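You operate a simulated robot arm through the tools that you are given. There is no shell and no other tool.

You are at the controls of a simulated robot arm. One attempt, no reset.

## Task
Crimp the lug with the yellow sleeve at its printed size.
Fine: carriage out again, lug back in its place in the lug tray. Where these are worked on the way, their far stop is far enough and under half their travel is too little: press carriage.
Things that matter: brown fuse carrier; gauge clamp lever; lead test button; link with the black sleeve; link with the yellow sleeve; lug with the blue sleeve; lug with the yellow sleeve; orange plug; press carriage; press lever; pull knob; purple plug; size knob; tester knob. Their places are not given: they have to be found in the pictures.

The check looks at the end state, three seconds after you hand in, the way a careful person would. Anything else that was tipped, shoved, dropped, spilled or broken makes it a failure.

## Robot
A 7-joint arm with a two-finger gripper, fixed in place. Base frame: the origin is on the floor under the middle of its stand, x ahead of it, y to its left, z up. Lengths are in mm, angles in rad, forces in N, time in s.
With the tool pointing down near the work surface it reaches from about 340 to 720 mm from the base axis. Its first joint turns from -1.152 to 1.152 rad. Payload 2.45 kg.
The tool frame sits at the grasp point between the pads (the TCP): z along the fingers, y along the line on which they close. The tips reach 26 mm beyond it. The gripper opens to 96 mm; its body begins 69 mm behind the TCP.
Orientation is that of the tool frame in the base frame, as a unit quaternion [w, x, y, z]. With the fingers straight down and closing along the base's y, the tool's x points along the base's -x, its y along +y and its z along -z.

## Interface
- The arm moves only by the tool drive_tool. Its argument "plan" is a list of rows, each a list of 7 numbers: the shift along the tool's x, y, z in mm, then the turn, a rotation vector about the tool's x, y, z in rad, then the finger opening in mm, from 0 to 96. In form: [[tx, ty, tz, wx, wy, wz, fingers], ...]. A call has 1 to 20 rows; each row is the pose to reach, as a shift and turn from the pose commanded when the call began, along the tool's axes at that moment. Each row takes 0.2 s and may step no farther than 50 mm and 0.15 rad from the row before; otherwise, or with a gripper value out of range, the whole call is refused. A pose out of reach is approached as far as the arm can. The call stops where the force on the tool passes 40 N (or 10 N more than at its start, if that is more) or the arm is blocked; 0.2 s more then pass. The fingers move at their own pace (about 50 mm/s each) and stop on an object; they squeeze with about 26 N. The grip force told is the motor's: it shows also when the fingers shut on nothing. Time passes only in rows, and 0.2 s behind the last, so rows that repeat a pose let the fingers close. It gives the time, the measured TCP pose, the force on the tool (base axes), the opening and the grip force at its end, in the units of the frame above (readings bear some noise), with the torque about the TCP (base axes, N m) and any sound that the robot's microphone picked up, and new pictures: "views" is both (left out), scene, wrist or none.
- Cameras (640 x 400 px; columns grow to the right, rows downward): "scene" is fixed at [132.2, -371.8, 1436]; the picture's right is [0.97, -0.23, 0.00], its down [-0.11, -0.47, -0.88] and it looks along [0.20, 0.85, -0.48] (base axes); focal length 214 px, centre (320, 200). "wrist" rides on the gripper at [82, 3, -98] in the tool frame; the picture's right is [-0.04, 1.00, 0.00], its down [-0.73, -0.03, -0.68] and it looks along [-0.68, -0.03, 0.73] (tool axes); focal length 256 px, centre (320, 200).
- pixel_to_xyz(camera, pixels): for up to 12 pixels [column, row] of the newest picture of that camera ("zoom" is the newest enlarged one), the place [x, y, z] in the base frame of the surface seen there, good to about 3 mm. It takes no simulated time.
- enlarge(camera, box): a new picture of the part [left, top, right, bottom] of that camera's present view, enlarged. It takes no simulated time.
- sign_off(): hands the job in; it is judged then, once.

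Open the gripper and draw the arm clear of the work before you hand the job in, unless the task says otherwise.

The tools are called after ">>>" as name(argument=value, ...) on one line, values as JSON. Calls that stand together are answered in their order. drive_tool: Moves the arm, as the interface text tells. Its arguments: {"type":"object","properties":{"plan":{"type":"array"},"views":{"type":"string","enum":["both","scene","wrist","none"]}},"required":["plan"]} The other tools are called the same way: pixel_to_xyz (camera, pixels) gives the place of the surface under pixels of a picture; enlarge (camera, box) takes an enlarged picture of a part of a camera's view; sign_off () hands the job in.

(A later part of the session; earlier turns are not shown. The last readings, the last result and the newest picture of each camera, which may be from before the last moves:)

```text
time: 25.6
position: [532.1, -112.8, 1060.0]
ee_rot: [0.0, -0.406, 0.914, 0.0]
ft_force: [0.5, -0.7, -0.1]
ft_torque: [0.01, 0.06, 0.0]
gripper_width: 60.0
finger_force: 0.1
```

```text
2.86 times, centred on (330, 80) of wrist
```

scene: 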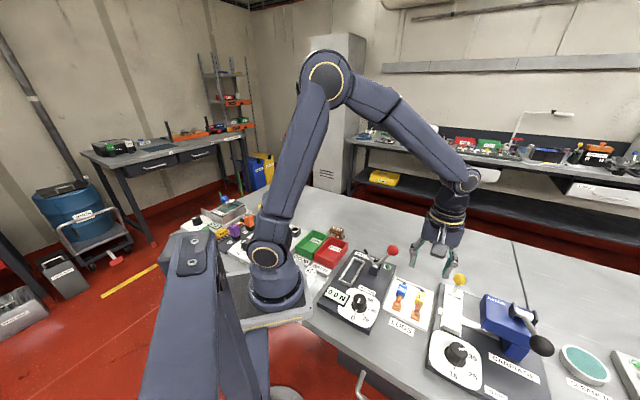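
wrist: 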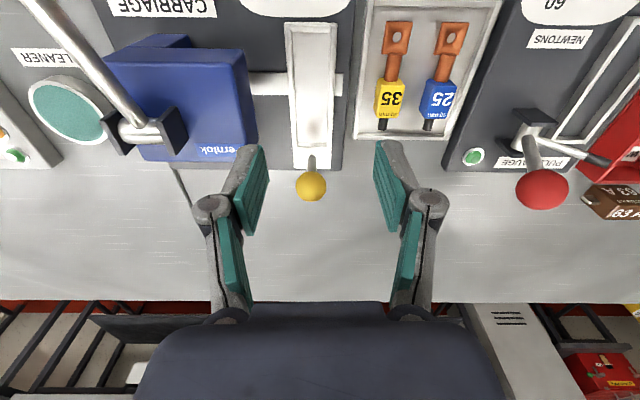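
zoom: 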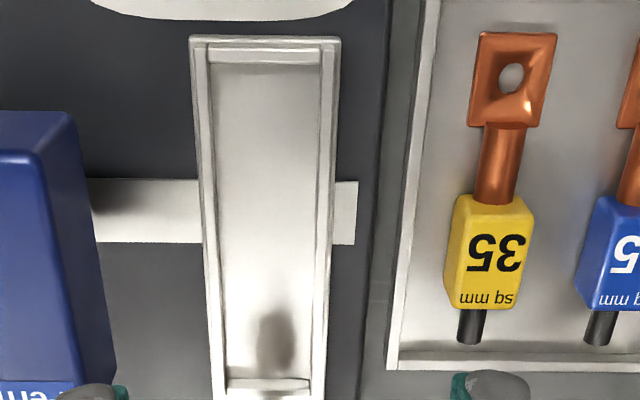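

>>> pixel_to_xyz(camera="zoom", pixels=[[265, 42], [200, 44], [338, 44], [195, 200], [205, 200], [213, 200], [330, 200], [322, 200], [265, 75], [265, 200], [268, 380], [268, 365]])

>>> pixel_to_xyz(camera="zoom", pixels=[[100, 210], [345, 215], [410, 200], [404, 200], [490, 225], [460, 225], [528, 225], [505, 40], [480, 80], [550, 80], [470, 340], [365, 210]])

>>> pixel_to_xyz(camera="wrist", pixels=[[310, 185], [310, 172], [312, 160], [105, 115], [155, 130], [300, 190], [322, 190], [250, 85], [340, 84], [230, 150]])

```text
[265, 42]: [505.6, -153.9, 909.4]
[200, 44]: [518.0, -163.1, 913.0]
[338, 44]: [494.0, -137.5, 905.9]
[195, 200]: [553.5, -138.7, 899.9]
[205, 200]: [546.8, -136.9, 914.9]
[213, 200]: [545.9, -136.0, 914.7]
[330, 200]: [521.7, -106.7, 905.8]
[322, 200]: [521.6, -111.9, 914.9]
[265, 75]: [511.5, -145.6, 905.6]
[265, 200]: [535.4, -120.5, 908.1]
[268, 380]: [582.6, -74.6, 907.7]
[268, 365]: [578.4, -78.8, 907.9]
```

```text
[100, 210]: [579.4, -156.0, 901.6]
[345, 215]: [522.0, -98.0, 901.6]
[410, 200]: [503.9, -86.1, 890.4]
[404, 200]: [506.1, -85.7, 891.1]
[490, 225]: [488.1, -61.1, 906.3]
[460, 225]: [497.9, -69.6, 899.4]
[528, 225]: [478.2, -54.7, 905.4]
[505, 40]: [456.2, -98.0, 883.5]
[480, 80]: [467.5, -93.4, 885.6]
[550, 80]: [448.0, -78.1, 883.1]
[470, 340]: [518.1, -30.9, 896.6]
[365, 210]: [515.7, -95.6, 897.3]
```

```text
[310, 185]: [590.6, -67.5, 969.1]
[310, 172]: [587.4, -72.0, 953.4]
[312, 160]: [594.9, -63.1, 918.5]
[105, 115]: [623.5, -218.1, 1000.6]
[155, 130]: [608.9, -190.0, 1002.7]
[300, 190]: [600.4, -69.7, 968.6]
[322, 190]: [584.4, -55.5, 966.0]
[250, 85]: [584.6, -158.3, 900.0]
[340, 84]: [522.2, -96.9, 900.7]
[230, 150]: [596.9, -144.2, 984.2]
```

>>> enlarge(camera="wrist", box=[275, 15, 355, 65])

>>> enlarge(camera="wrist", box=[275, 110, 355, 205])

```text
8.00 times, centred on (315, 40) of wrist
```

zoom: 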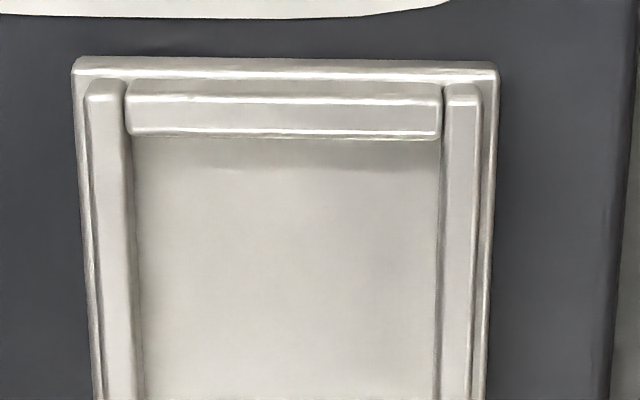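

```text
4.21 times, centred on (315, 158) of wrist
```

zoom: 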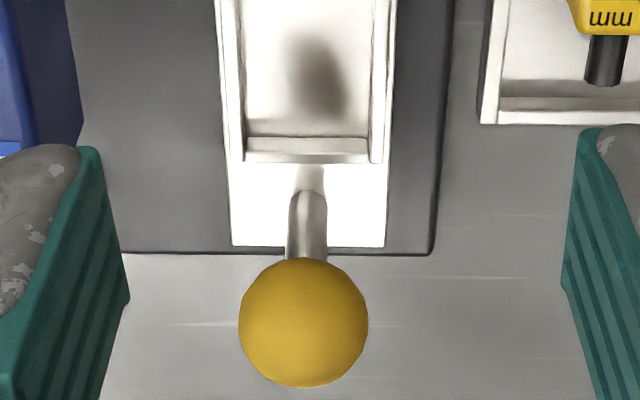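

>>> pixel_to_xyz(camera="zoom", pixels=[[310, 130], [310, 140], [310, 158], [310, 170], [235, 60], [378, 60], [305, 230], [308, 215], [303, 325], [240, 325], [366, 325], [303, 385]])

>>> enlarge(camera="wrist", box=[275, 15, 355, 65])

```text
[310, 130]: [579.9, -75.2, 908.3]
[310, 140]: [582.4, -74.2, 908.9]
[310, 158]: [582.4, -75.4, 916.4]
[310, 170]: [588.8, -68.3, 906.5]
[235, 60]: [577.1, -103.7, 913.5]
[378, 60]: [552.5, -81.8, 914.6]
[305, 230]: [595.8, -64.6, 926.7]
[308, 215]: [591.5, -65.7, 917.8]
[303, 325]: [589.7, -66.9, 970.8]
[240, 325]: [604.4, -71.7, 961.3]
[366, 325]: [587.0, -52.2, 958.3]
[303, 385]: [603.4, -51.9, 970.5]
```

```text
8.00 times, centred on (315, 40) of wrist
```

zoom: 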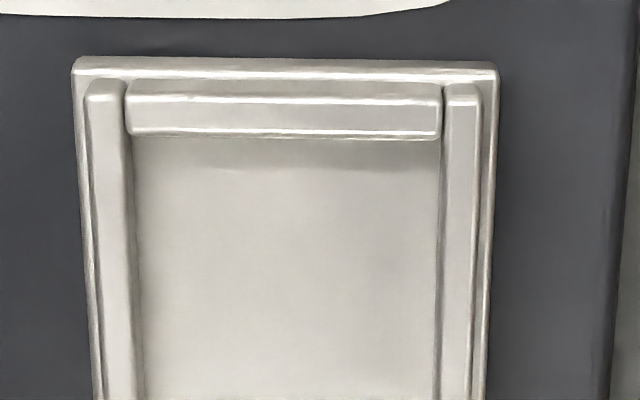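

>>> pixel_to_xyz(camera="zoom", pixels=[[285, 75], [285, 92], [285, 115], [285, 130], [285, 145], [285, 180], [100, 200], [120, 200], [140, 200], [438, 200], [460, 200], [480, 200]])

```text
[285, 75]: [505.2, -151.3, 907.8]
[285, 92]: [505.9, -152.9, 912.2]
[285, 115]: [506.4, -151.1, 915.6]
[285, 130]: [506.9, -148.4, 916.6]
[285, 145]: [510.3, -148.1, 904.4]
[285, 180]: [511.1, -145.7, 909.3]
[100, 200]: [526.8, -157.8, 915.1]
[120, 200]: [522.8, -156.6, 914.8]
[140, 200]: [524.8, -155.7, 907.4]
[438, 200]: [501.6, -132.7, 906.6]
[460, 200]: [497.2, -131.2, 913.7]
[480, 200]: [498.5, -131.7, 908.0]
```

The nest is about 100 x 32 mm with wall tops at z 915 and floor about 907, centred near (544.5,-112); the lug is about 95 mm long and 25 wide, so it fits in the same orientation. I go back over the lug sleeve, correct the yaw by 2.6° and lower part way.

>>> drive_tool(plan=[[-5, 22, 0, 0, 0, 0.02, 56], [-10, 44, 0, 0, 0, 0.045, 50], [-16.7, 67.7, 10, 0, 0, 0.045, 46], [-16.7, 67.7, 50, 0, 0, 0.045, 44], [-16.7, 67.7, 80, 0, 0, 0.045, 44], [-16.7, 67.7, 80, 0, 0, 0.045, 44]], views="both")

>>> enlarge(camera="wrist", box=[220, 40, 420, 240])

```text
time: 27.0
position: [493.9, -53.8, 980.4]
ee_rot: [0.002, -0.386, 0.922, 0.0]
ft_force: [0.1, -0.7, -0.2]
ft_torque: [0.0, 0.0, 0.01]
gripper_width: 43.8
finger_force: 0.0
```

scene: 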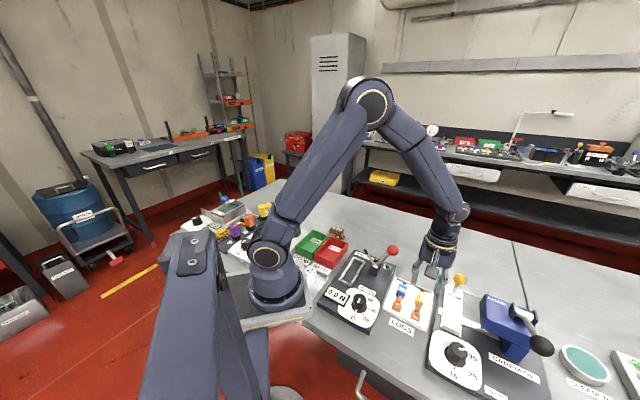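
wrist: 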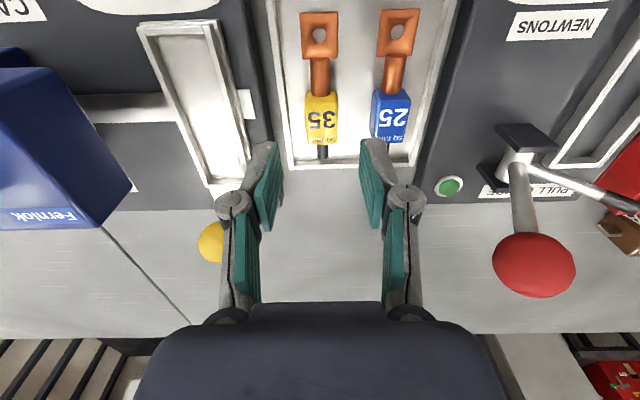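

```text
2.00 times, centred on (320, 140) of wrist
```

zoom: 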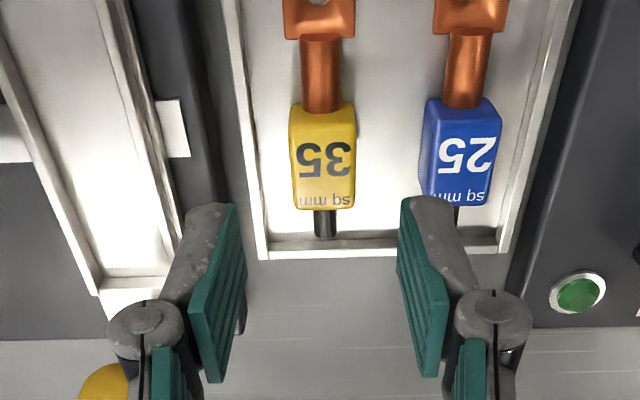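

>>> pixel_to_xyz(camera="zoom", pixels=[[320, 110], [322, 165], [325, 205], [325, 233], [292, 140], [355, 140], [262, 180], [425, 150], [320, 50], [380, 245], [245, 120], [380, 180]])

>>> pixel_to_xyz(camera="wrist", pixels=[[319, 15], [303, 40], [336, 40], [319, 55], [322, 155], [540, 265], [210, 243]])

```text
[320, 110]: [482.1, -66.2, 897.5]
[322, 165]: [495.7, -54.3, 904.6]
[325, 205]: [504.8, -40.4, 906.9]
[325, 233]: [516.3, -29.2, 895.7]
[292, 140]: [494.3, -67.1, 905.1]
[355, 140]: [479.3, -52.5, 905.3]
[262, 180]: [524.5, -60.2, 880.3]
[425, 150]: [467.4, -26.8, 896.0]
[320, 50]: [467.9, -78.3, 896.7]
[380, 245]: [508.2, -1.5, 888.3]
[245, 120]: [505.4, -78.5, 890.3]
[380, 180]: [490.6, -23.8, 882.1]
```

```text
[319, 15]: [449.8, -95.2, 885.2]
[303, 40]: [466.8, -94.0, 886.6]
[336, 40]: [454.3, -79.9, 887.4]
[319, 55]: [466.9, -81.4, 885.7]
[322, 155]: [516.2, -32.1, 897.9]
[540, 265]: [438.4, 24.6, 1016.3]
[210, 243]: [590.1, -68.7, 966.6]
```

The lug axis satisfies x−y≈546 and the sleeve centre is (494,-52.5); I'm 1.2 mm off. I narrow the fingers to 34 and descend so the tips end at z≈893, above the tray rim.

>>> drive_tool(plan=[[-0.6, 1.2, 0, 0, 0, 0, 34], [-0.6, 1.2, 20, 0, 0, 0, 34], [-0.6, 1.2, 40, 0, 0, 0, 34], [-0.6, 1.2, 55, 0, 0, 0, 34], [-0.6, 1.2, 60.5, 0, 0, 0, 34], [-0.6, 1.2, 60.5, 0, 0, 0, 34]], views="wrist")

>>> enlarge(camera="wrist", box=[220, 80, 420, 240])

```text
time: 28.4
position: [491.9, -53.8, 919.7]
ee_rot: [0.0, -0.386, 0.923, -0.001]
ft_force: [0.3, 0.4, 0.2]
ft_torque: [0.0, -0.02, 0.01]
gripper_width: 34.0
finger_force: 0.1
```

wrist: 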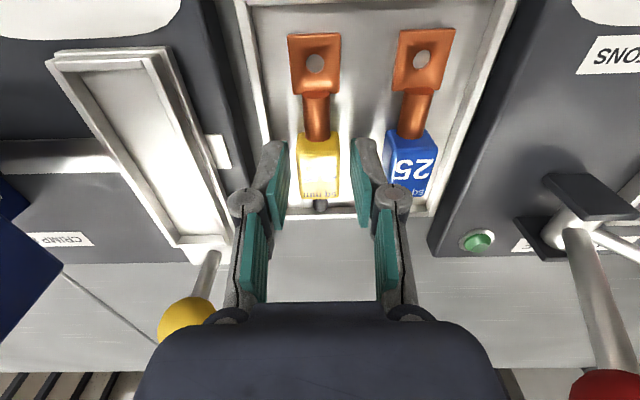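

```text
2.50 times, centred on (320, 160) of wrist
```

zoom: 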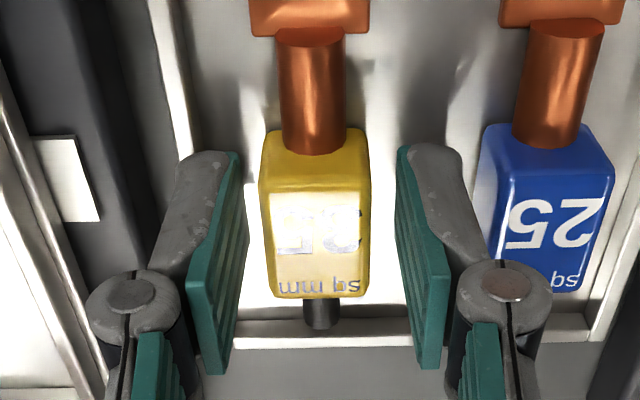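

The sleeve is centred between the pads with room on both sides. I close on it.

>>> drive_tool(plan=[[0, 0, 0, 0, 0, 0, 28], [0, 0, 0, 0, 0, 0, 20], [0, 0, 0, 0, 0, 0, 15], [0, 0, 0, 0, 0, 0, 15]], views="wrist")

```text
time: 29.4
position: [491.2, -53.6, 920.0]
ee_rot: [0.002, -0.385, 0.923, 0.0]
ft_force: [0.8, 1.0, 1.2]
ft_torque: [-0.03, -0.02, -0.01]
gripper_width: 23.2
finger_force: 26.2
```

wrist: 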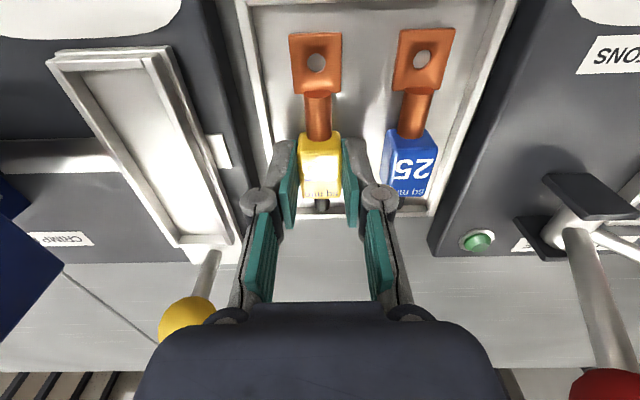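

The sleeve is held at 23.2 mm. I lift straight up 60 mm and check how the lug hangs.

>>> drive_tool(plan=[[0, 0, -10, 0, 0, 0, 15], [0, 0, -25, 0, 0, 0, 15], [0, 0, -45, 0, 0, 0, 15], [0, 0, -60, 0, 0, 0, 15], [0, 0, -60, 0, 0, 0, 15]], views="both")

>>> enlarge(camera="scene", box=[380, 240, 500, 340])

```text
time: 30.6
position: [492.8, -55.1, 980.2]
ee_rot: [0.001, -0.386, 0.923, 0.001]
ft_force: [0.0, -0.3, -0.1]
ft_torque: [0.03, -0.01, 0.01]
gripper_width: 23.5
finger_force: 25.6
```

scene: 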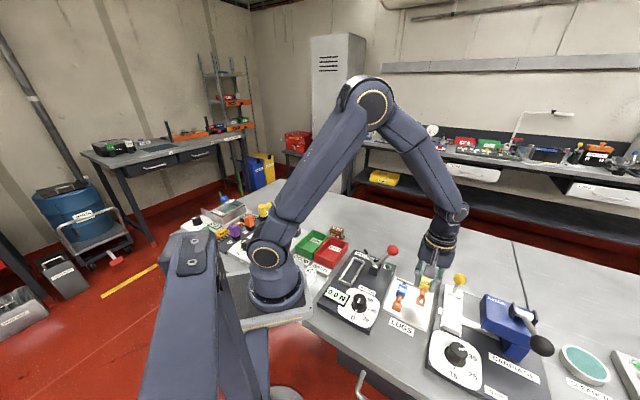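
wrist: 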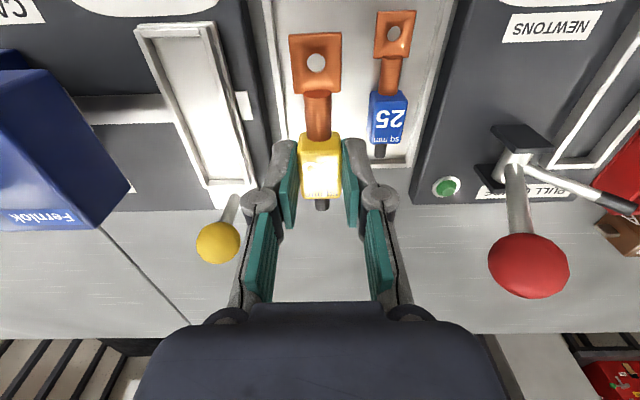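

```text
4.00 times, centred on (440, 290) of scene
```

zoom: 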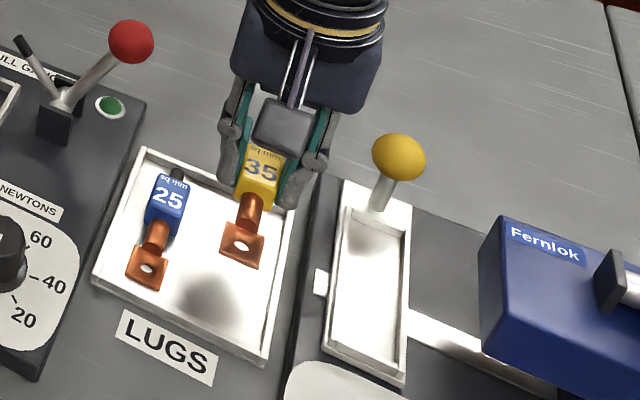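

The lug hangs level. I measure its ends in the hand to compute the exact move into the nest.

>>> pixel_to_xyz(camera="wrist", pixels=[[315, 36], [292, 60], [339, 60], [316, 88], [318, 115], [320, 140], [321, 165], [321, 195], [322, 207], [301, 160], [341, 160]])

>>> pixel_to_xyz(camera="wrist", pixels=[[173, 36], [183, 46], [140, 40], [205, 30], [222, 185], [205, 184], [239, 178], [224, 176], [195, 110], [230, 105]])

```text
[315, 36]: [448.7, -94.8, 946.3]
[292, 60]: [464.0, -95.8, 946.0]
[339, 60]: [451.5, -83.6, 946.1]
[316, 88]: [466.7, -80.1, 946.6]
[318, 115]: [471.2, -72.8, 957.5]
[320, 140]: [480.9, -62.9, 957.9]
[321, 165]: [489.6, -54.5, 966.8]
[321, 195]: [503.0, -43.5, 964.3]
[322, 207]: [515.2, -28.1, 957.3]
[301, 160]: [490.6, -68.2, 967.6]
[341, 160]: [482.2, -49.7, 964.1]
```

```text
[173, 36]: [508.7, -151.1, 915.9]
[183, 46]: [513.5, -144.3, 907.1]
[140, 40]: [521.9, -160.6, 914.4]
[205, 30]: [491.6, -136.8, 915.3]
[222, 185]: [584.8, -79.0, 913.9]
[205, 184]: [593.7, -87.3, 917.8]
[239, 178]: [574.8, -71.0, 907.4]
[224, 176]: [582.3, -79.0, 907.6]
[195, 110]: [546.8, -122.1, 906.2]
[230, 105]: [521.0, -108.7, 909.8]
```

Lug centre is at x+y≈420.6, x−y≈544.5 and the nest centre at x+y≈432, x−y≈656.5, so the shift is (61.7,-50.3). I carry it over at this height and check.

>>> drive_tool(plan=[[-1.5, -16, 0, 0, 0, 0, 15], [-3, -32, 0, 0, 0, 0, 15], [-4.5, -48, 0, 0, 0, 0, 15], [-6, -64, 0, 0, 0, 0, 15], [-7.4, -79.2, 0, 0, 0, 0, 15], [-7.4, -79.2, 0, 0, 0, 0, 15], [-7.4, -79.2, 10, 0, 0, 0, 15], [-7.4, -79.2, 15, 0, 0, 0, 15], [-7.4, -79.2, 15, 0, 0, 0, 15]], views="both")

>>> enlarge(camera="wrist", box=[230, 0, 410, 220])

>>> enlarge(camera="scene", box=[410, 250, 510, 350])

```text
time: 32.6
position: [554.0, -104.5, 963.9]
ee_rot: [0.001, -0.386, 0.922, -0.001]
ft_force: [-0.1, 0.1, -1.0]
ft_torque: [0.0, 0.01, -0.02]
gripper_width: 23.3
finger_force: 25.9
```

scene: 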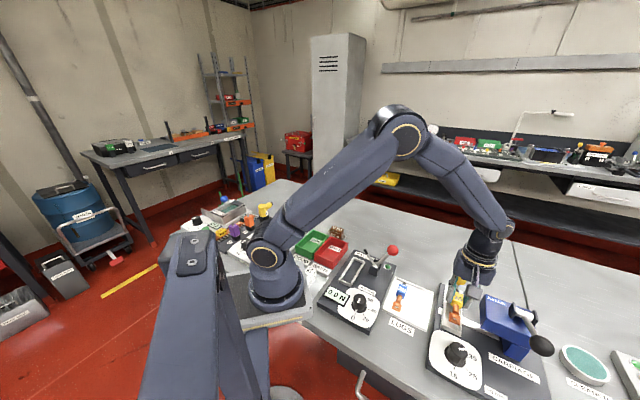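
wrist: 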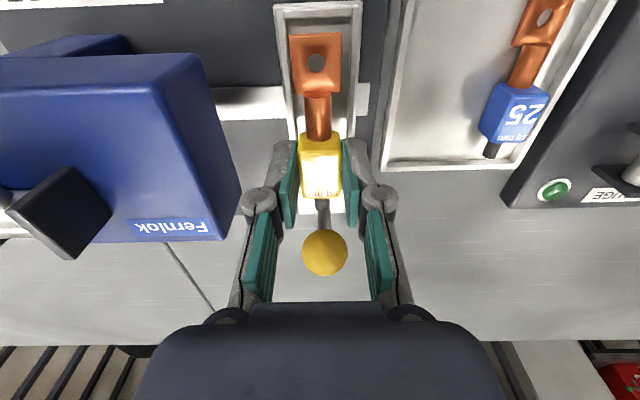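

```text
1.82 times, centred on (320, 110) of wrist
```

zoom: 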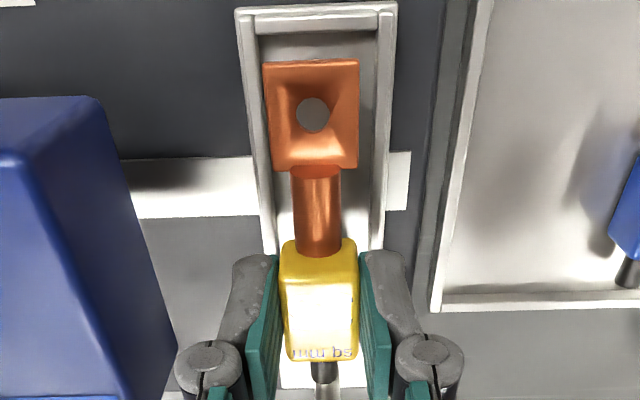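

```text
4.00 times, centred on (460, 300) of scene
```

zoom: 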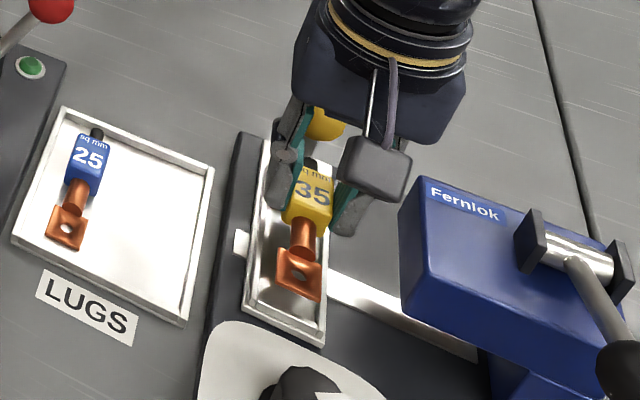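

>>> enlarge(camera="wrist", box=[260, 0, 380, 110])

```text
3.64 times, centred on (320, 55) of wrist
```

zoom: 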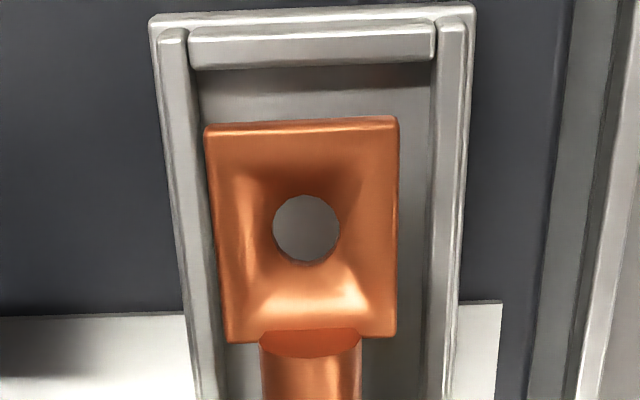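

>>> pixel_to_xyz(camera="zoom", pixels=[[180, 100], [449, 100], [185, 200], [445, 200], [195, 330], [438, 330], [208, 150], [396, 150], [228, 320], [395, 320], [312, 60], [302, 125]])

>>> pixel_to_xyz(camera="wrist", pixels=[[318, 115], [301, 165], [341, 165], [321, 195], [321, 207], [325, 253], [292, 130], [348, 130]])

```text
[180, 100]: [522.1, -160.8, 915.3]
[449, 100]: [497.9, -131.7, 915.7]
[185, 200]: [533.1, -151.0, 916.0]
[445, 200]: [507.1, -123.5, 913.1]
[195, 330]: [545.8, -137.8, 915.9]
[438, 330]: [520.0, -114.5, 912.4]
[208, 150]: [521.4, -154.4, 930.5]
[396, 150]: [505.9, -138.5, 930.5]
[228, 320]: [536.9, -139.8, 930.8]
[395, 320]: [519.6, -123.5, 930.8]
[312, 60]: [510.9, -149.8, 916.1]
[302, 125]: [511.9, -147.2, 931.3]
```

```text
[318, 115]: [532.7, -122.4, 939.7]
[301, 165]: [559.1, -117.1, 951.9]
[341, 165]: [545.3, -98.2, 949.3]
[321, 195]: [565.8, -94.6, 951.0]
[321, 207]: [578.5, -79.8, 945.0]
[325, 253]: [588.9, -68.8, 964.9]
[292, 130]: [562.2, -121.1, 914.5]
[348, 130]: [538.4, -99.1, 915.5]
```

The lug's axis is about 2 mm too far toward the head (x−y 659.7 versus 656.9); lengthwise it is centred. I shift back 1.8 mm and lower it into the nest, looking at the force.

>>> drive_tool(plan=[[0, 1.8, 0, 0, 0, 0, 15], [0, 1.8, 5, 0, 0, 0, 15], [0, 1.8, 10, 0, 0, 0, 15], [0, 1.8, 14, 0, 0, 0, 15], [0, 1.8, 16, 0, 0, 0, 15], [0, 1.8, 16, 0, 0, 0, 15]], views="both")

>>> enlarge(camera="wrist", box=[240, 20, 400, 220])

>>> enlarge(camera="scene", box=[430, 270, 500, 340])

```text
time: 34.0
position: [552.9, -102.6, 949.2]
ee_rot: [0.001, -0.386, 0.923, -0.001]
ft_force: [-0.5, 1.3, -0.9]
ft_torque: [0.01, 0.0, 0.03]
gripper_width: 23.4
finger_force: 26.0
```

scene: 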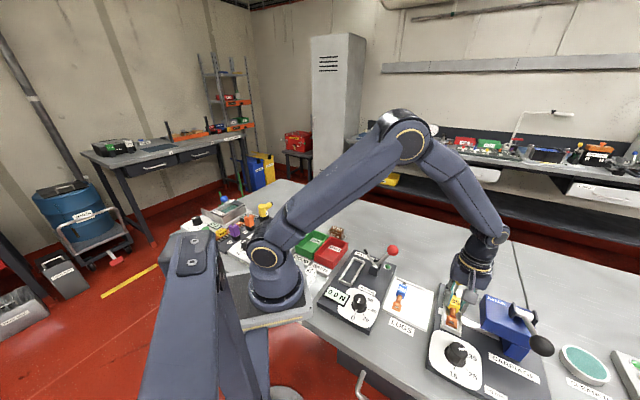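
wrist: 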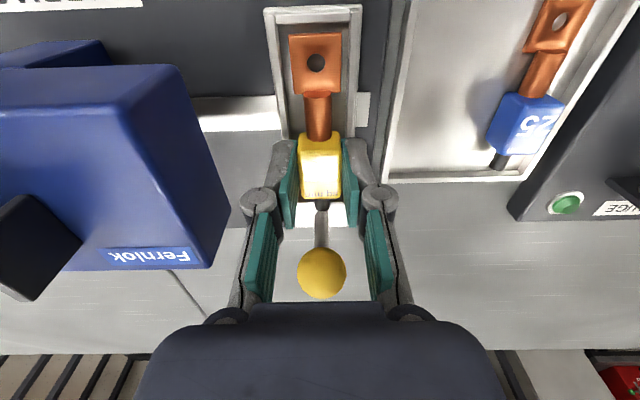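

```text
2.00 times, centred on (320, 120) of wrist
```

zoom: 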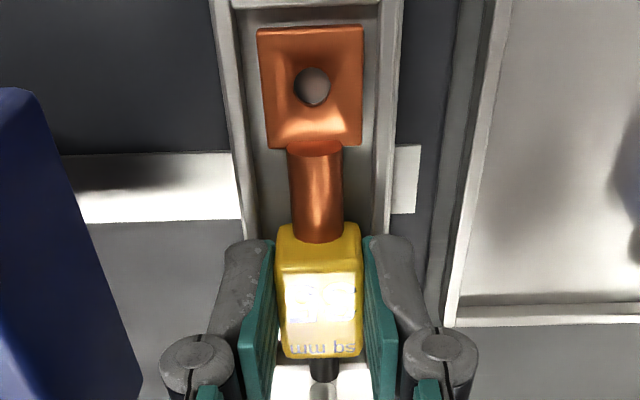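

```text
5.71 times, centred on (465, 305) of scene
```

zoom: 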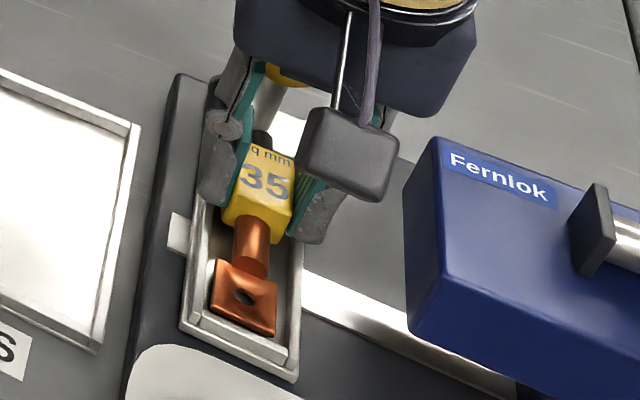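

The lug is down between the nest walls without contact, about 4 mm above the floor. I lower it in 1 mm steps until it touches.

>>> drive_tool(plan=[[0, 0, 1, 0, 0, 0, 15], [0, 0, 2, 0, 0, 0, 15], [0, 0, 3, 0, 0, 0, 15], [0, 0, 3.5, 0, 0, 0, 15], [0, 0, 3.5, 0, 0, 0, 15]], views="none")

```text
time: 35.2
position: [551.2, -104.2, 944.6]
ee_rot: [0.0, -0.386, 0.922, -0.001]
ft_force: [-0.1, 0.3, -0.2]
ft_torque: [-0.01, 0.0, -0.02]
gripper_width: 23.3
finger_force: 26.5
```

No contact yet at z 944.6; I go on in half-millimetre steps.

>>> drive_tool(plan=[[0, 0, 0.5, 0, 0, 0, 15], [0, 0, 1.0, 0, 0, 0, 15], [0, 0, 1.0, 0, 0, 0, 15]], views="wrist")

>>> enlarge(camera="scene", box=[430, 270, 500, 340])

```text
time: 36.0
position: [553.7, -103.5, 944.8]
ee_rot: [0.002, -0.387, 0.922, 0.0]
ft_force: [-1.8, 0.7, 9.2]
ft_torque: [-0.11, 0.23, 0.03]
gripper_width: 23.2
finger_force: 25.6
```

wrist: 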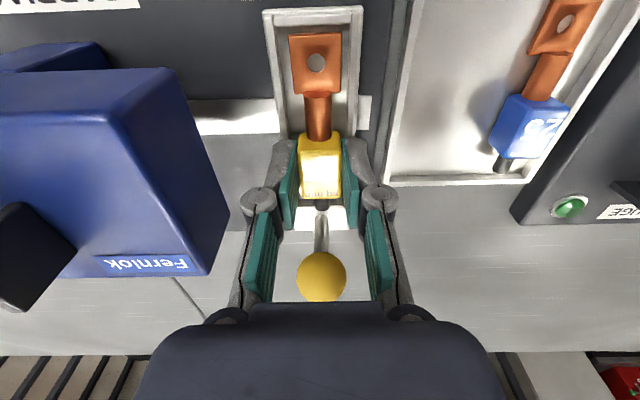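

```text
5.71 times, centred on (465, 305) of scene
```

zoom: 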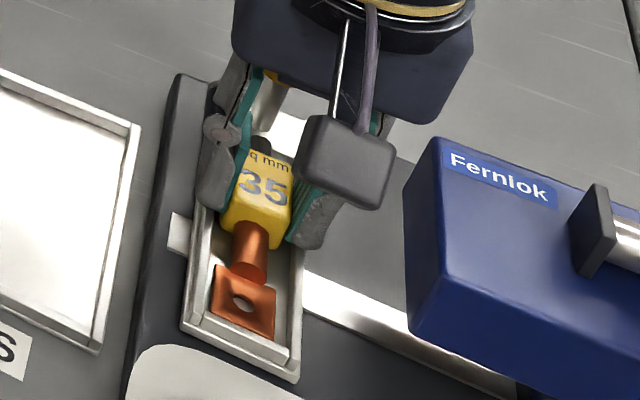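

The lug rests on the nest floor (9 N upward). I open the fingers and rise straight up.

>>> drive_tool(plan=[[0, 0, 0, 0, 0, 0, 26], [0, 0, 0, 0, 0, 0, 34], [0, 0, 0, 0, 0, 0, 38], [0, 0, 0, 0, 0, 0, 38], [0, 0, -20, 0, 0, 0, 38], [0, 0, -50, 0, 0, 0, 38], [0, 0, -90, 0, 0, 0, 38], [0, 0, -115, 0, 0, 0, 38], [0, 0, -115, 0, 0, 0, 38]], views="both")

>>> enlarge(camera="wrist", box=[240, 0, 400, 160])

>>> enlarge(camera="scene", box=[430, 260, 560, 370])

```text
time: 38.0
position: [552.1, -102.7, 1059.4]
ee_rot: [0.001, -0.386, 0.923, 0.0]
ft_force: [0.1, -0.7, 0.5]
ft_torque: [-0.01, 0.0, 0.0]
gripper_width: 38.2
finger_force: 0.2
```

scene: 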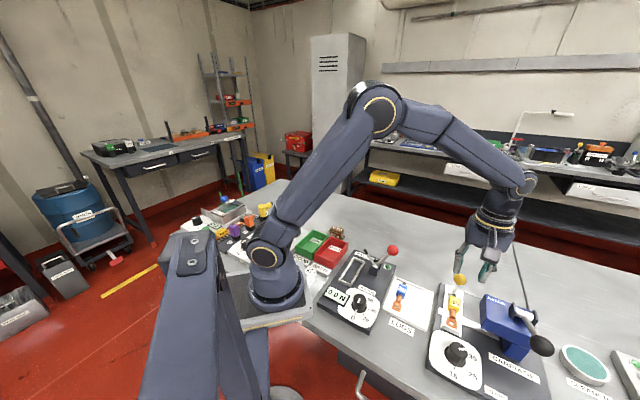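
wrist: 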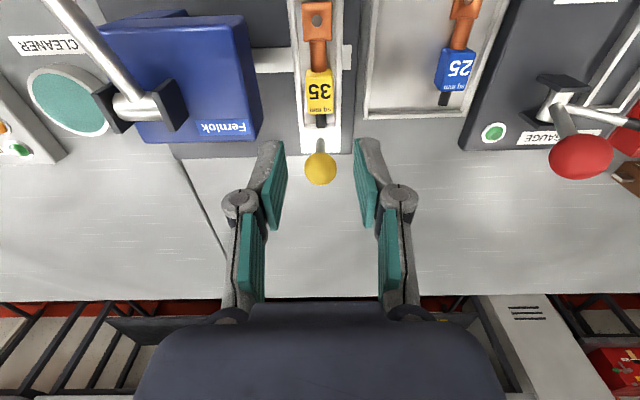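

```text
2.50 times, centred on (320, 80) of wrist
```

zoom: 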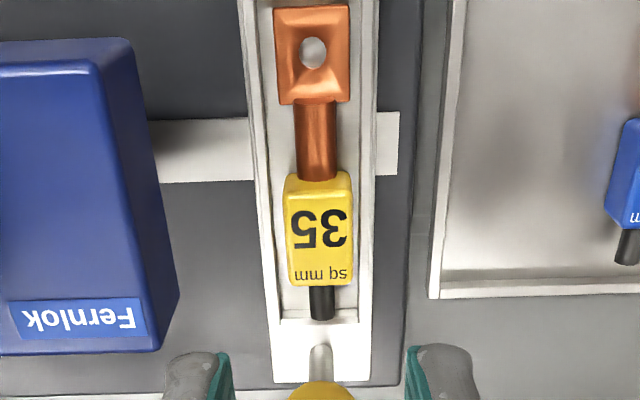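

```text
3.64 times, centred on (495, 315) of scene
```

zoom: 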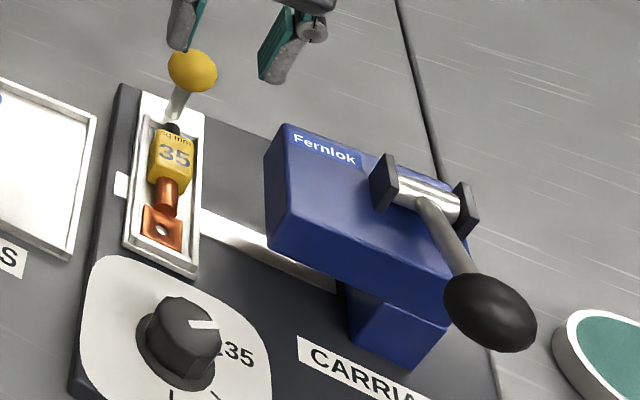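

The lug lies properly in the nest. Next I move over the yellow carriage ball (centre about (597,-62,960), 30 mm across) and straddle it along the slide direction.

>>> drive_tool(plan=[[-20, -1, 0, 0, 0, 0, 60], [-40, -2, 0, 0, 0, 0, 60], [-60.5, -3.4, 0, 0, 0, 0, 60], [-60.5, -3.4, 30, 0, 0, 0, 60], [-60.5, -3.4, 55, 0, 0, 0, 60], [-60.5, -3.4, 55, 0, 0, 0, 60]], views="both")

>>> enlarge(camera="wrist", box=[220, 60, 420, 240])

```text
time: 39.4
position: [597.7, -62.3, 1003.7]
ee_rot: [0.0, -0.386, 0.923, 0.0]
ft_force: [0.1, 0.0, 0.5]
ft_torque: [0.01, 0.01, -0.01]
gripper_width: 59.9
finger_force: 0.1
```

scene: 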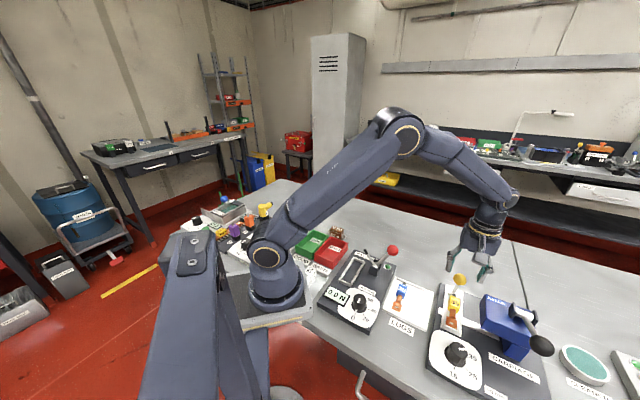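
wrist: 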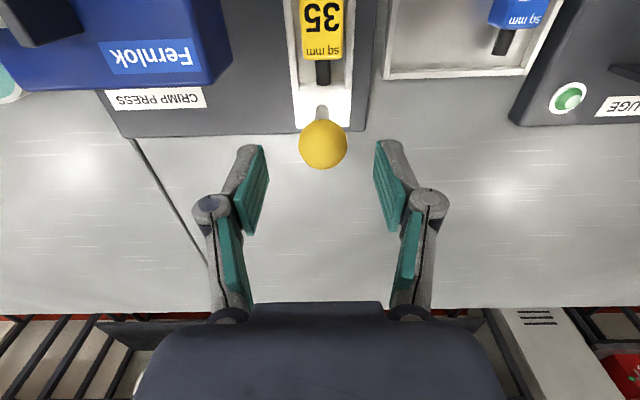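

```text
2.22 times, centred on (320, 150) of wrist
```

zoom: 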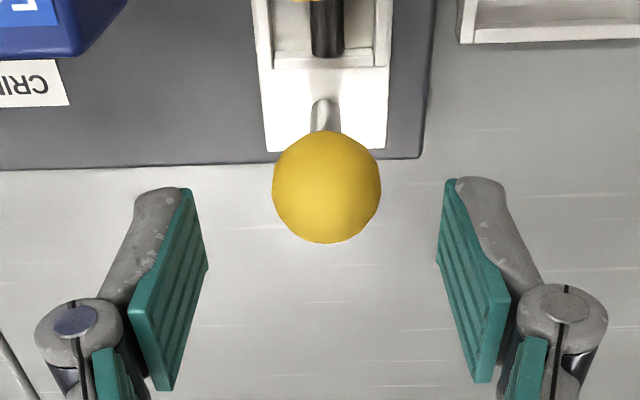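

The ball is centred under the fingers within 2 mm. I descend 41 mm and close on it.

>>> drive_tool(plan=[[-1, 0.5, 20, 0, 0, 0, 60], [-1, 0.5, 40, 0, 0, 0, 60], [-1, 0.5, 40, 0, 0, 0, 45], [-1, 0.5, 40, 0, 0, 0, 30], [-1, 0.5, 40, 0, 0, 0, 22], [-1, 0.5, 40, 0, 0, 0, 22]], views="both")

```text
time: 40.8
position: [598.3, -61.2, 964.3]
ee_rot: [0.0, -0.386, 0.923, 0.0]
ft_force: [-2.1, 2.5, -0.9]
ft_torque: [0.05, 0.07, 0.0]
gripper_width: 30.7
finger_force: 43.8
```

scene: 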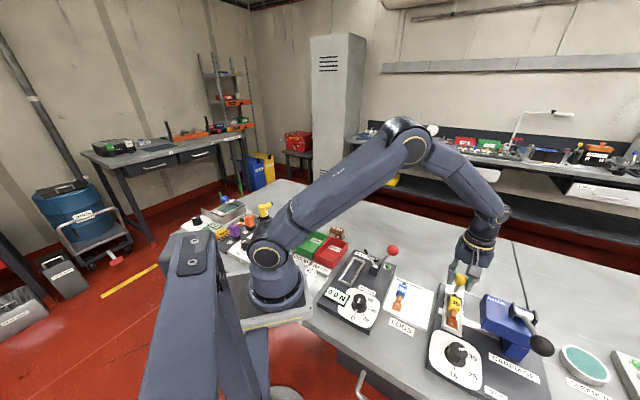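
wrist: 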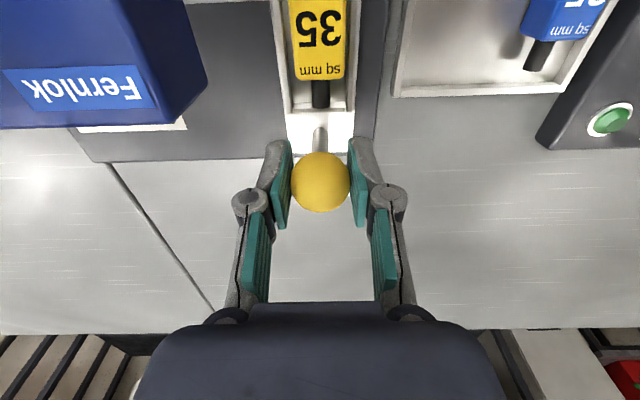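

The ball is held at 30.7 mm. I push the carriage toward the head along the tool's -y in gentle steps, watching the force.

>>> drive_tool(plan=[[0, -5, 0, 0, 0, 0, 22], [0, -12, 0, 0, 0, 0, 22], [0, -20, 0, 0, 0, 0, 22], [0, -28, 0, 0, 0, 0, 22], [0, -36, 0, 0, 0, 0, 22], [0, -36, 0, 0, 0, 0, 22]], views="both")

>>> enlarge(camera="scene", box=[430, 260, 560, 370])

```text
time: 42.2
position: [623.7, -87.9, 962.9]
ee_rot: [0.0, -0.386, 0.922, 0.0]
ft_force: [-1.8, -2.5, -5.0]
ft_torque: [0.01, 0.06, -0.01]
gripper_width: 30.2
finger_force: 45.2
```

scene: 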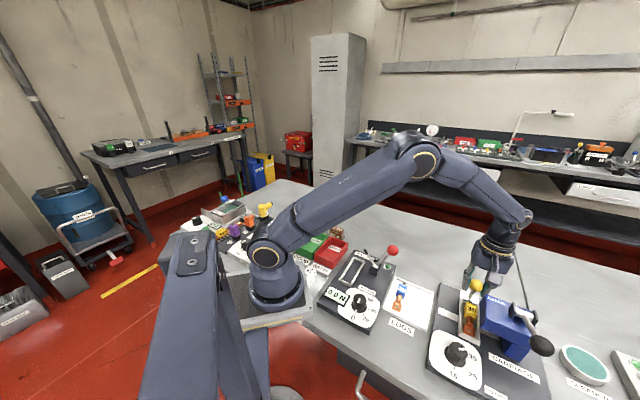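
wrist: 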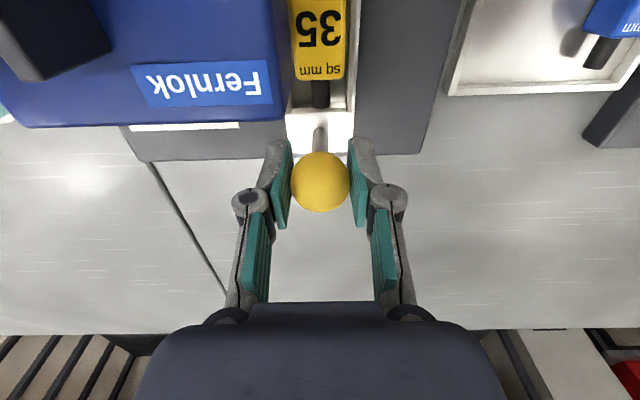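

```text
3.64 times, centred on (495, 315) of scene
```

zoom: 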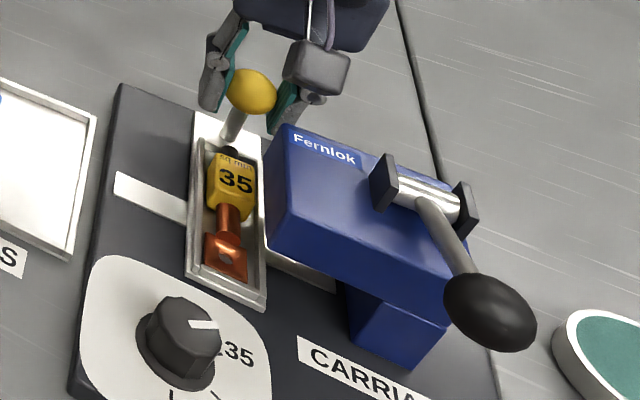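

The carriage glides with about 5 N. I keep pushing in 5 mm steps.

>>> drive_tool(plan=[[0, -5, 0, 0, 0, 0, 22], [0, -10, 0, 0, 0, 0, 22], [0, -15, 0, 0, 0, 0, 22], [0, -20, 0, 0, 0, 0, 22], [0, -25, 0, 0, 0, 0, 22], [0, -30, 0, 0, 0, 0, 22], [0, -35, 0, 0, 0, 0, 22], [0, -40, 0, 0, 0, 0, 22]], views="both")

>>> enlarge(camera="scene", box=[430, 260, 560, 370])

```text
time: 44.1
position: [646.1, -110.5, 964.3]
ee_rot: [-0.006, -0.387, 0.922, 0.008]
ft_force: [-10.0, 2.0, 9.7]
ft_torque: [0.25, 0.11, 0.02]
gripper_width: 30.2
finger_force: 44.8
stopped in row 8: the force on the tool passed its limit at 45 N (the readings are from after the stop); the commanded pose is now the measured one
```

scene: 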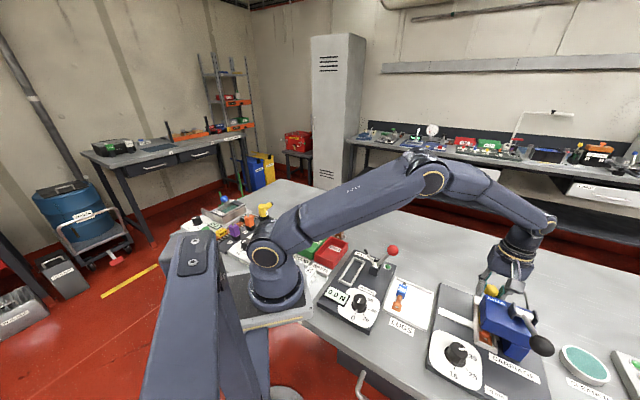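
wrist: 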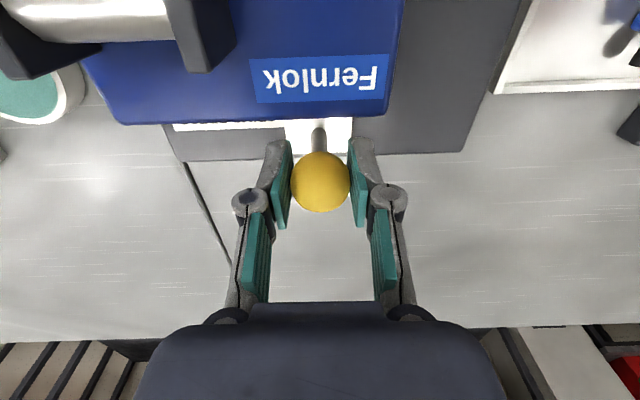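

```text
3.64 times, centred on (495, 315) of scene
```

zoom: 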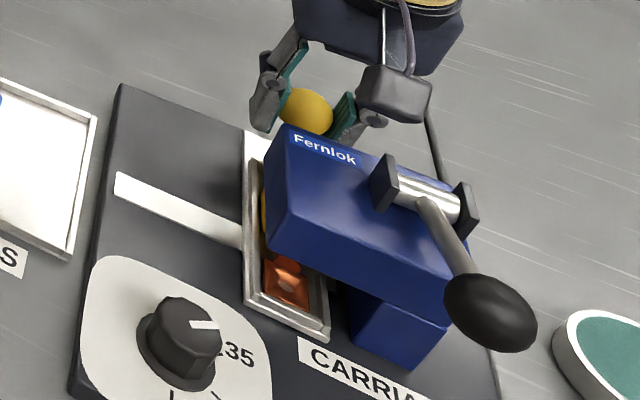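

The push met 45 N after 68.7 mm of travel. I check whether this is the carriage's own stop or the camera touching something.

>>> enlarge(camera="scene", box=[470, 275, 560, 365])

>>> pixel_to_xyz(camera="zoom", pixels=[[350, 320], [400, 330], [325, 320], [290, 285], [255, 250], [355, 290], [275, 200], [300, 255], [385, 185], [395, 95], [400, 120], [350, 100]])

```text
4.44 times, centred on (515, 320) of scene
```

zoom: 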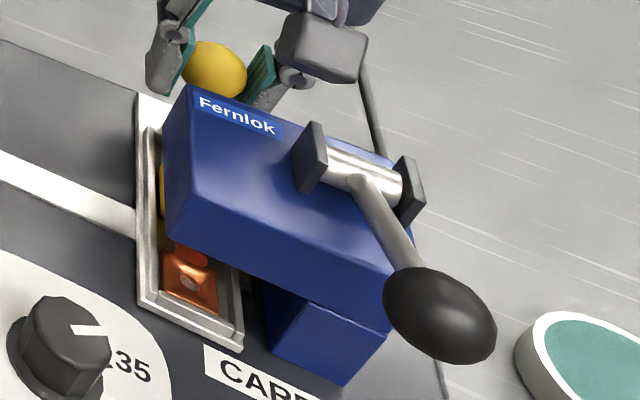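

```text
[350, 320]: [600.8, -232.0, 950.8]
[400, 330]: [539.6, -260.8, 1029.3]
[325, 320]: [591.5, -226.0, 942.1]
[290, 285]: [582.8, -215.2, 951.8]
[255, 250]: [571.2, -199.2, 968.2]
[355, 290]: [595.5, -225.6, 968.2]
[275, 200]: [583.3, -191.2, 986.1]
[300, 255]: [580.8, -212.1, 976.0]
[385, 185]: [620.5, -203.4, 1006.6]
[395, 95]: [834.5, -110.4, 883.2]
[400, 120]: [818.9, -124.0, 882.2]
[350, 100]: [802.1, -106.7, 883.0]
```

>>> pixel_to_xyz(camera="zoom", pixels=[[272, 320], [285, 335], [320, 350], [240, 320], [230, 340], [150, 300], [140, 200], [190, 280], [165, 195], [180, 150], [60, 180], [320, 45]])

>>> pixel_to_xyz(camera="wrist", pixels=[[395, 40], [340, 120], [320, 135], [300, 125], [430, 145], [250, 125], [350, 30], [210, 50], [319, 182]])

```text
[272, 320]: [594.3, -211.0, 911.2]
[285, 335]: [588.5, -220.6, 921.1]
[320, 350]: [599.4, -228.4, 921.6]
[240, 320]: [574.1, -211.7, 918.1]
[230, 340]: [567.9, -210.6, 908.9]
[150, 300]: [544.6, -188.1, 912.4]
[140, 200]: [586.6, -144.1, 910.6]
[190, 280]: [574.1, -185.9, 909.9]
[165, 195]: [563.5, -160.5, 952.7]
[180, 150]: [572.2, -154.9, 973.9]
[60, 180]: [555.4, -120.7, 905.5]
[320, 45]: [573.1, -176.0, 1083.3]
```

```text
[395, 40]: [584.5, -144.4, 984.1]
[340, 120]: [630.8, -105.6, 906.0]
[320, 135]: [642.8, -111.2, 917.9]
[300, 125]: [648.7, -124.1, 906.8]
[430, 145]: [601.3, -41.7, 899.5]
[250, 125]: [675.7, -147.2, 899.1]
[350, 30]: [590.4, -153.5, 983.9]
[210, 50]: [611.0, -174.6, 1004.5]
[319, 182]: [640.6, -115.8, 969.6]
```

The tray's right wall still has about 10 mm to the column. I test with 1 mm steps to see whether the block is in the slide direction.

>>> drive_tool(plan=[[0, -1, 0, 0, 0, 0, 22], [0, -2, 0, 0, 0, 0, 22], [0, -3, 0, 0, 0, 0, 22], [0, -3, 0, 0, 0, 0, 22]], views="none")

```text
time: 44.9
position: [645.3, -110.6, 963.0]
ee_rot: [-0.009, -0.388, 0.921, 0.012]
ft_force: [-9.7, 3.0, 6.7]
ft_torque: [0.11, 0.25, 0.0]
gripper_width: 30.3
finger_force: 45.0
stopped in row 4: the force on the tool passed its limit at 40 N (the readings are from after the stop); the commanded pose is now the measured one
```

The ball is blocked while the hand above leans forward, so this is the carriage's far stop (about 70 mm of travel). I let go of the ball, rise clear and straighten the small tilt.

>>> drive_tool(plan=[[0, 0, 0, 0, 0, 0, 40], [0, 0, 0, 0, 0, 0, 58], [0, 0, 0, 0, 0, 0, 58], [0, 0, -15, 0.015, -0.004, 0.002, 58], [0, 0, -45, 0.029, -0.0075, 0.005, 58], [0, 0, -90, 0.029, -0.0075, 0.005, 58], [0, 0, -130, 0.029, -0.0075, 0.005, 58], [0, 0, -130, 0.029, -0.0075, 0.005, 58]], views="both")

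>>> enlarge(camera="scene", box=[450, 260, 580, 380])

```text
time: 46.7
position: [650.6, -112.4, 1092.2]
ee_rot: [0.001, -0.386, 0.923, -0.001]
ft_force: [-0.3, 0.0, 0.7]
ft_torque: [0.02, -0.01, 0.01]
gripper_width: 58.0
finger_force: 0.0
```

scene: 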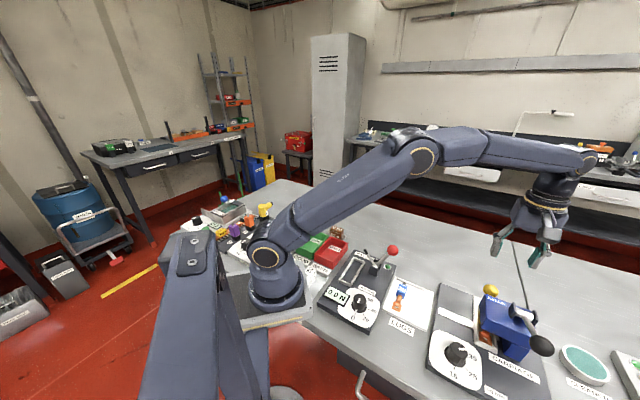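
wrist: 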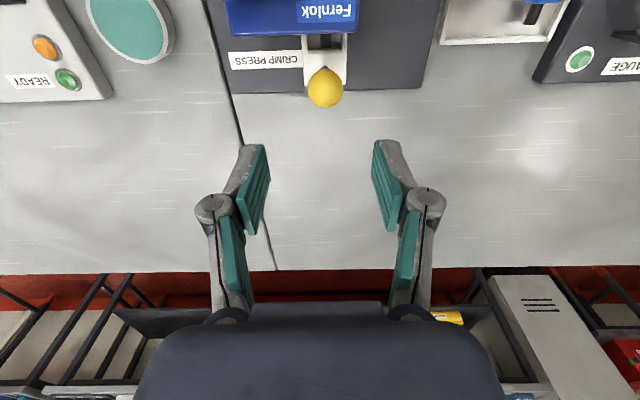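

```text
3.33 times, centred on (515, 320) of scene
```

zoom: 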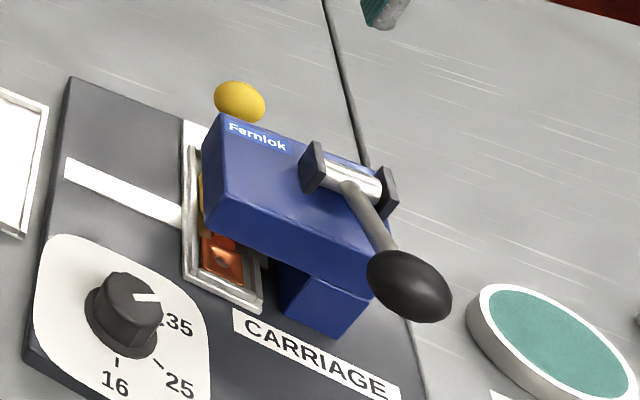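

The carriage stays in. Now the lever: its pivot is near (618,-198,1003) and the ball near (554,-262,1032), swinging in the vertical plane along heading 45°/225°. I move above the ball with the same yaw to measure it.

>>> drive_tool(plan=[[40, -8, -18, 0, 0, 0, 60], [84, -17, -18, 0, 0, 0, 60], [128, -26, -18, 0, 0, 0, 60], [166, -34, -18, 0, 0, 0, 60], [174, -36, -18, 0, 0, 0, 60], [174, -36, -18, 0, 0, 0, 60]], views="both")

>>> enlarge(camera="wrist", box=[220, 40, 420, 240])

```text
time: 48.1
position: [553.5, -262.0, 1110.5]
ee_rot: [0.001, -0.387, 0.922, -0.001]
ft_force: [0.4, -0.3, 0.2]
ft_torque: [0.01, 0.03, -0.03]
gripper_width: 59.9
finger_force: 0.1
```

scene: 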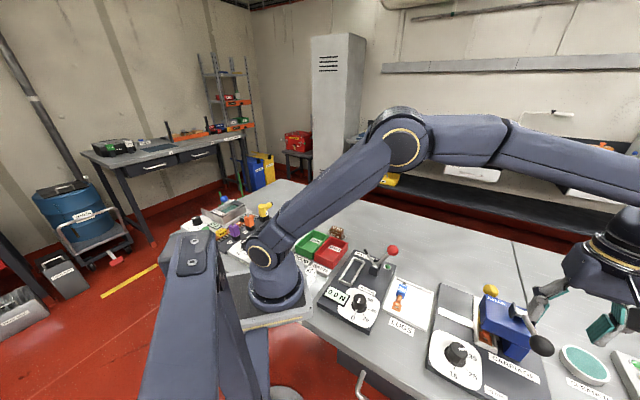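
wrist: 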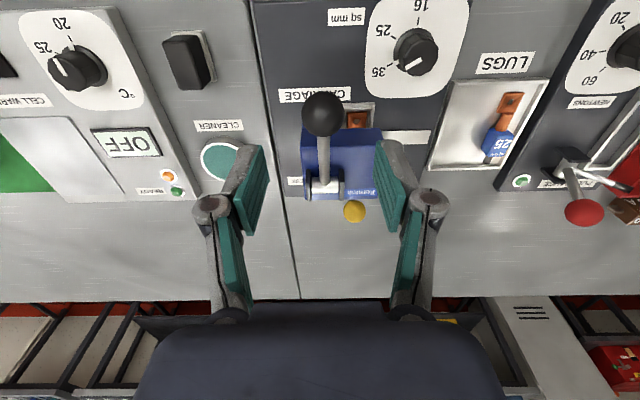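

```text
2.00 times, centred on (320, 140) of wrist
```

zoom: 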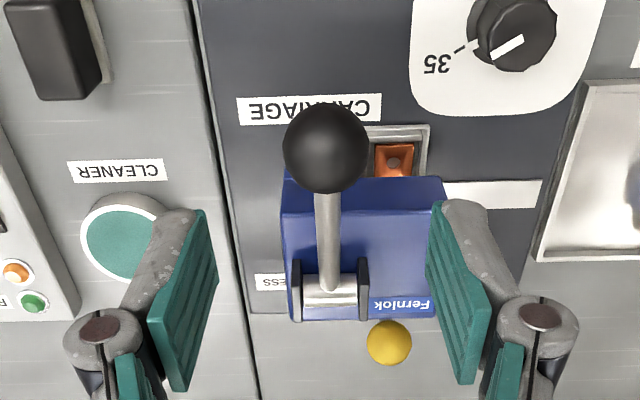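

>>> pixel_to_xyz(camera="zoom", pixels=[[325, 148], [325, 130], [325, 110], [325, 170], [290, 148], [360, 148], [328, 220], [330, 270], [330, 290], [300, 280], [362, 280], [330, 305]])

```text
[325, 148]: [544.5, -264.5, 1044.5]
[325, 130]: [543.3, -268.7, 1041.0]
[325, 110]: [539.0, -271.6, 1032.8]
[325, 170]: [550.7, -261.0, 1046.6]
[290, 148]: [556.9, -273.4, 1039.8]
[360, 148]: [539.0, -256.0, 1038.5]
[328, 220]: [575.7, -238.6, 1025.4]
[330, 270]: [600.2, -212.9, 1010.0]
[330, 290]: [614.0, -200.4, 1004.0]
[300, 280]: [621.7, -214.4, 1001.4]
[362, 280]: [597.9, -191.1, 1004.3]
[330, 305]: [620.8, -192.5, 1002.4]
```

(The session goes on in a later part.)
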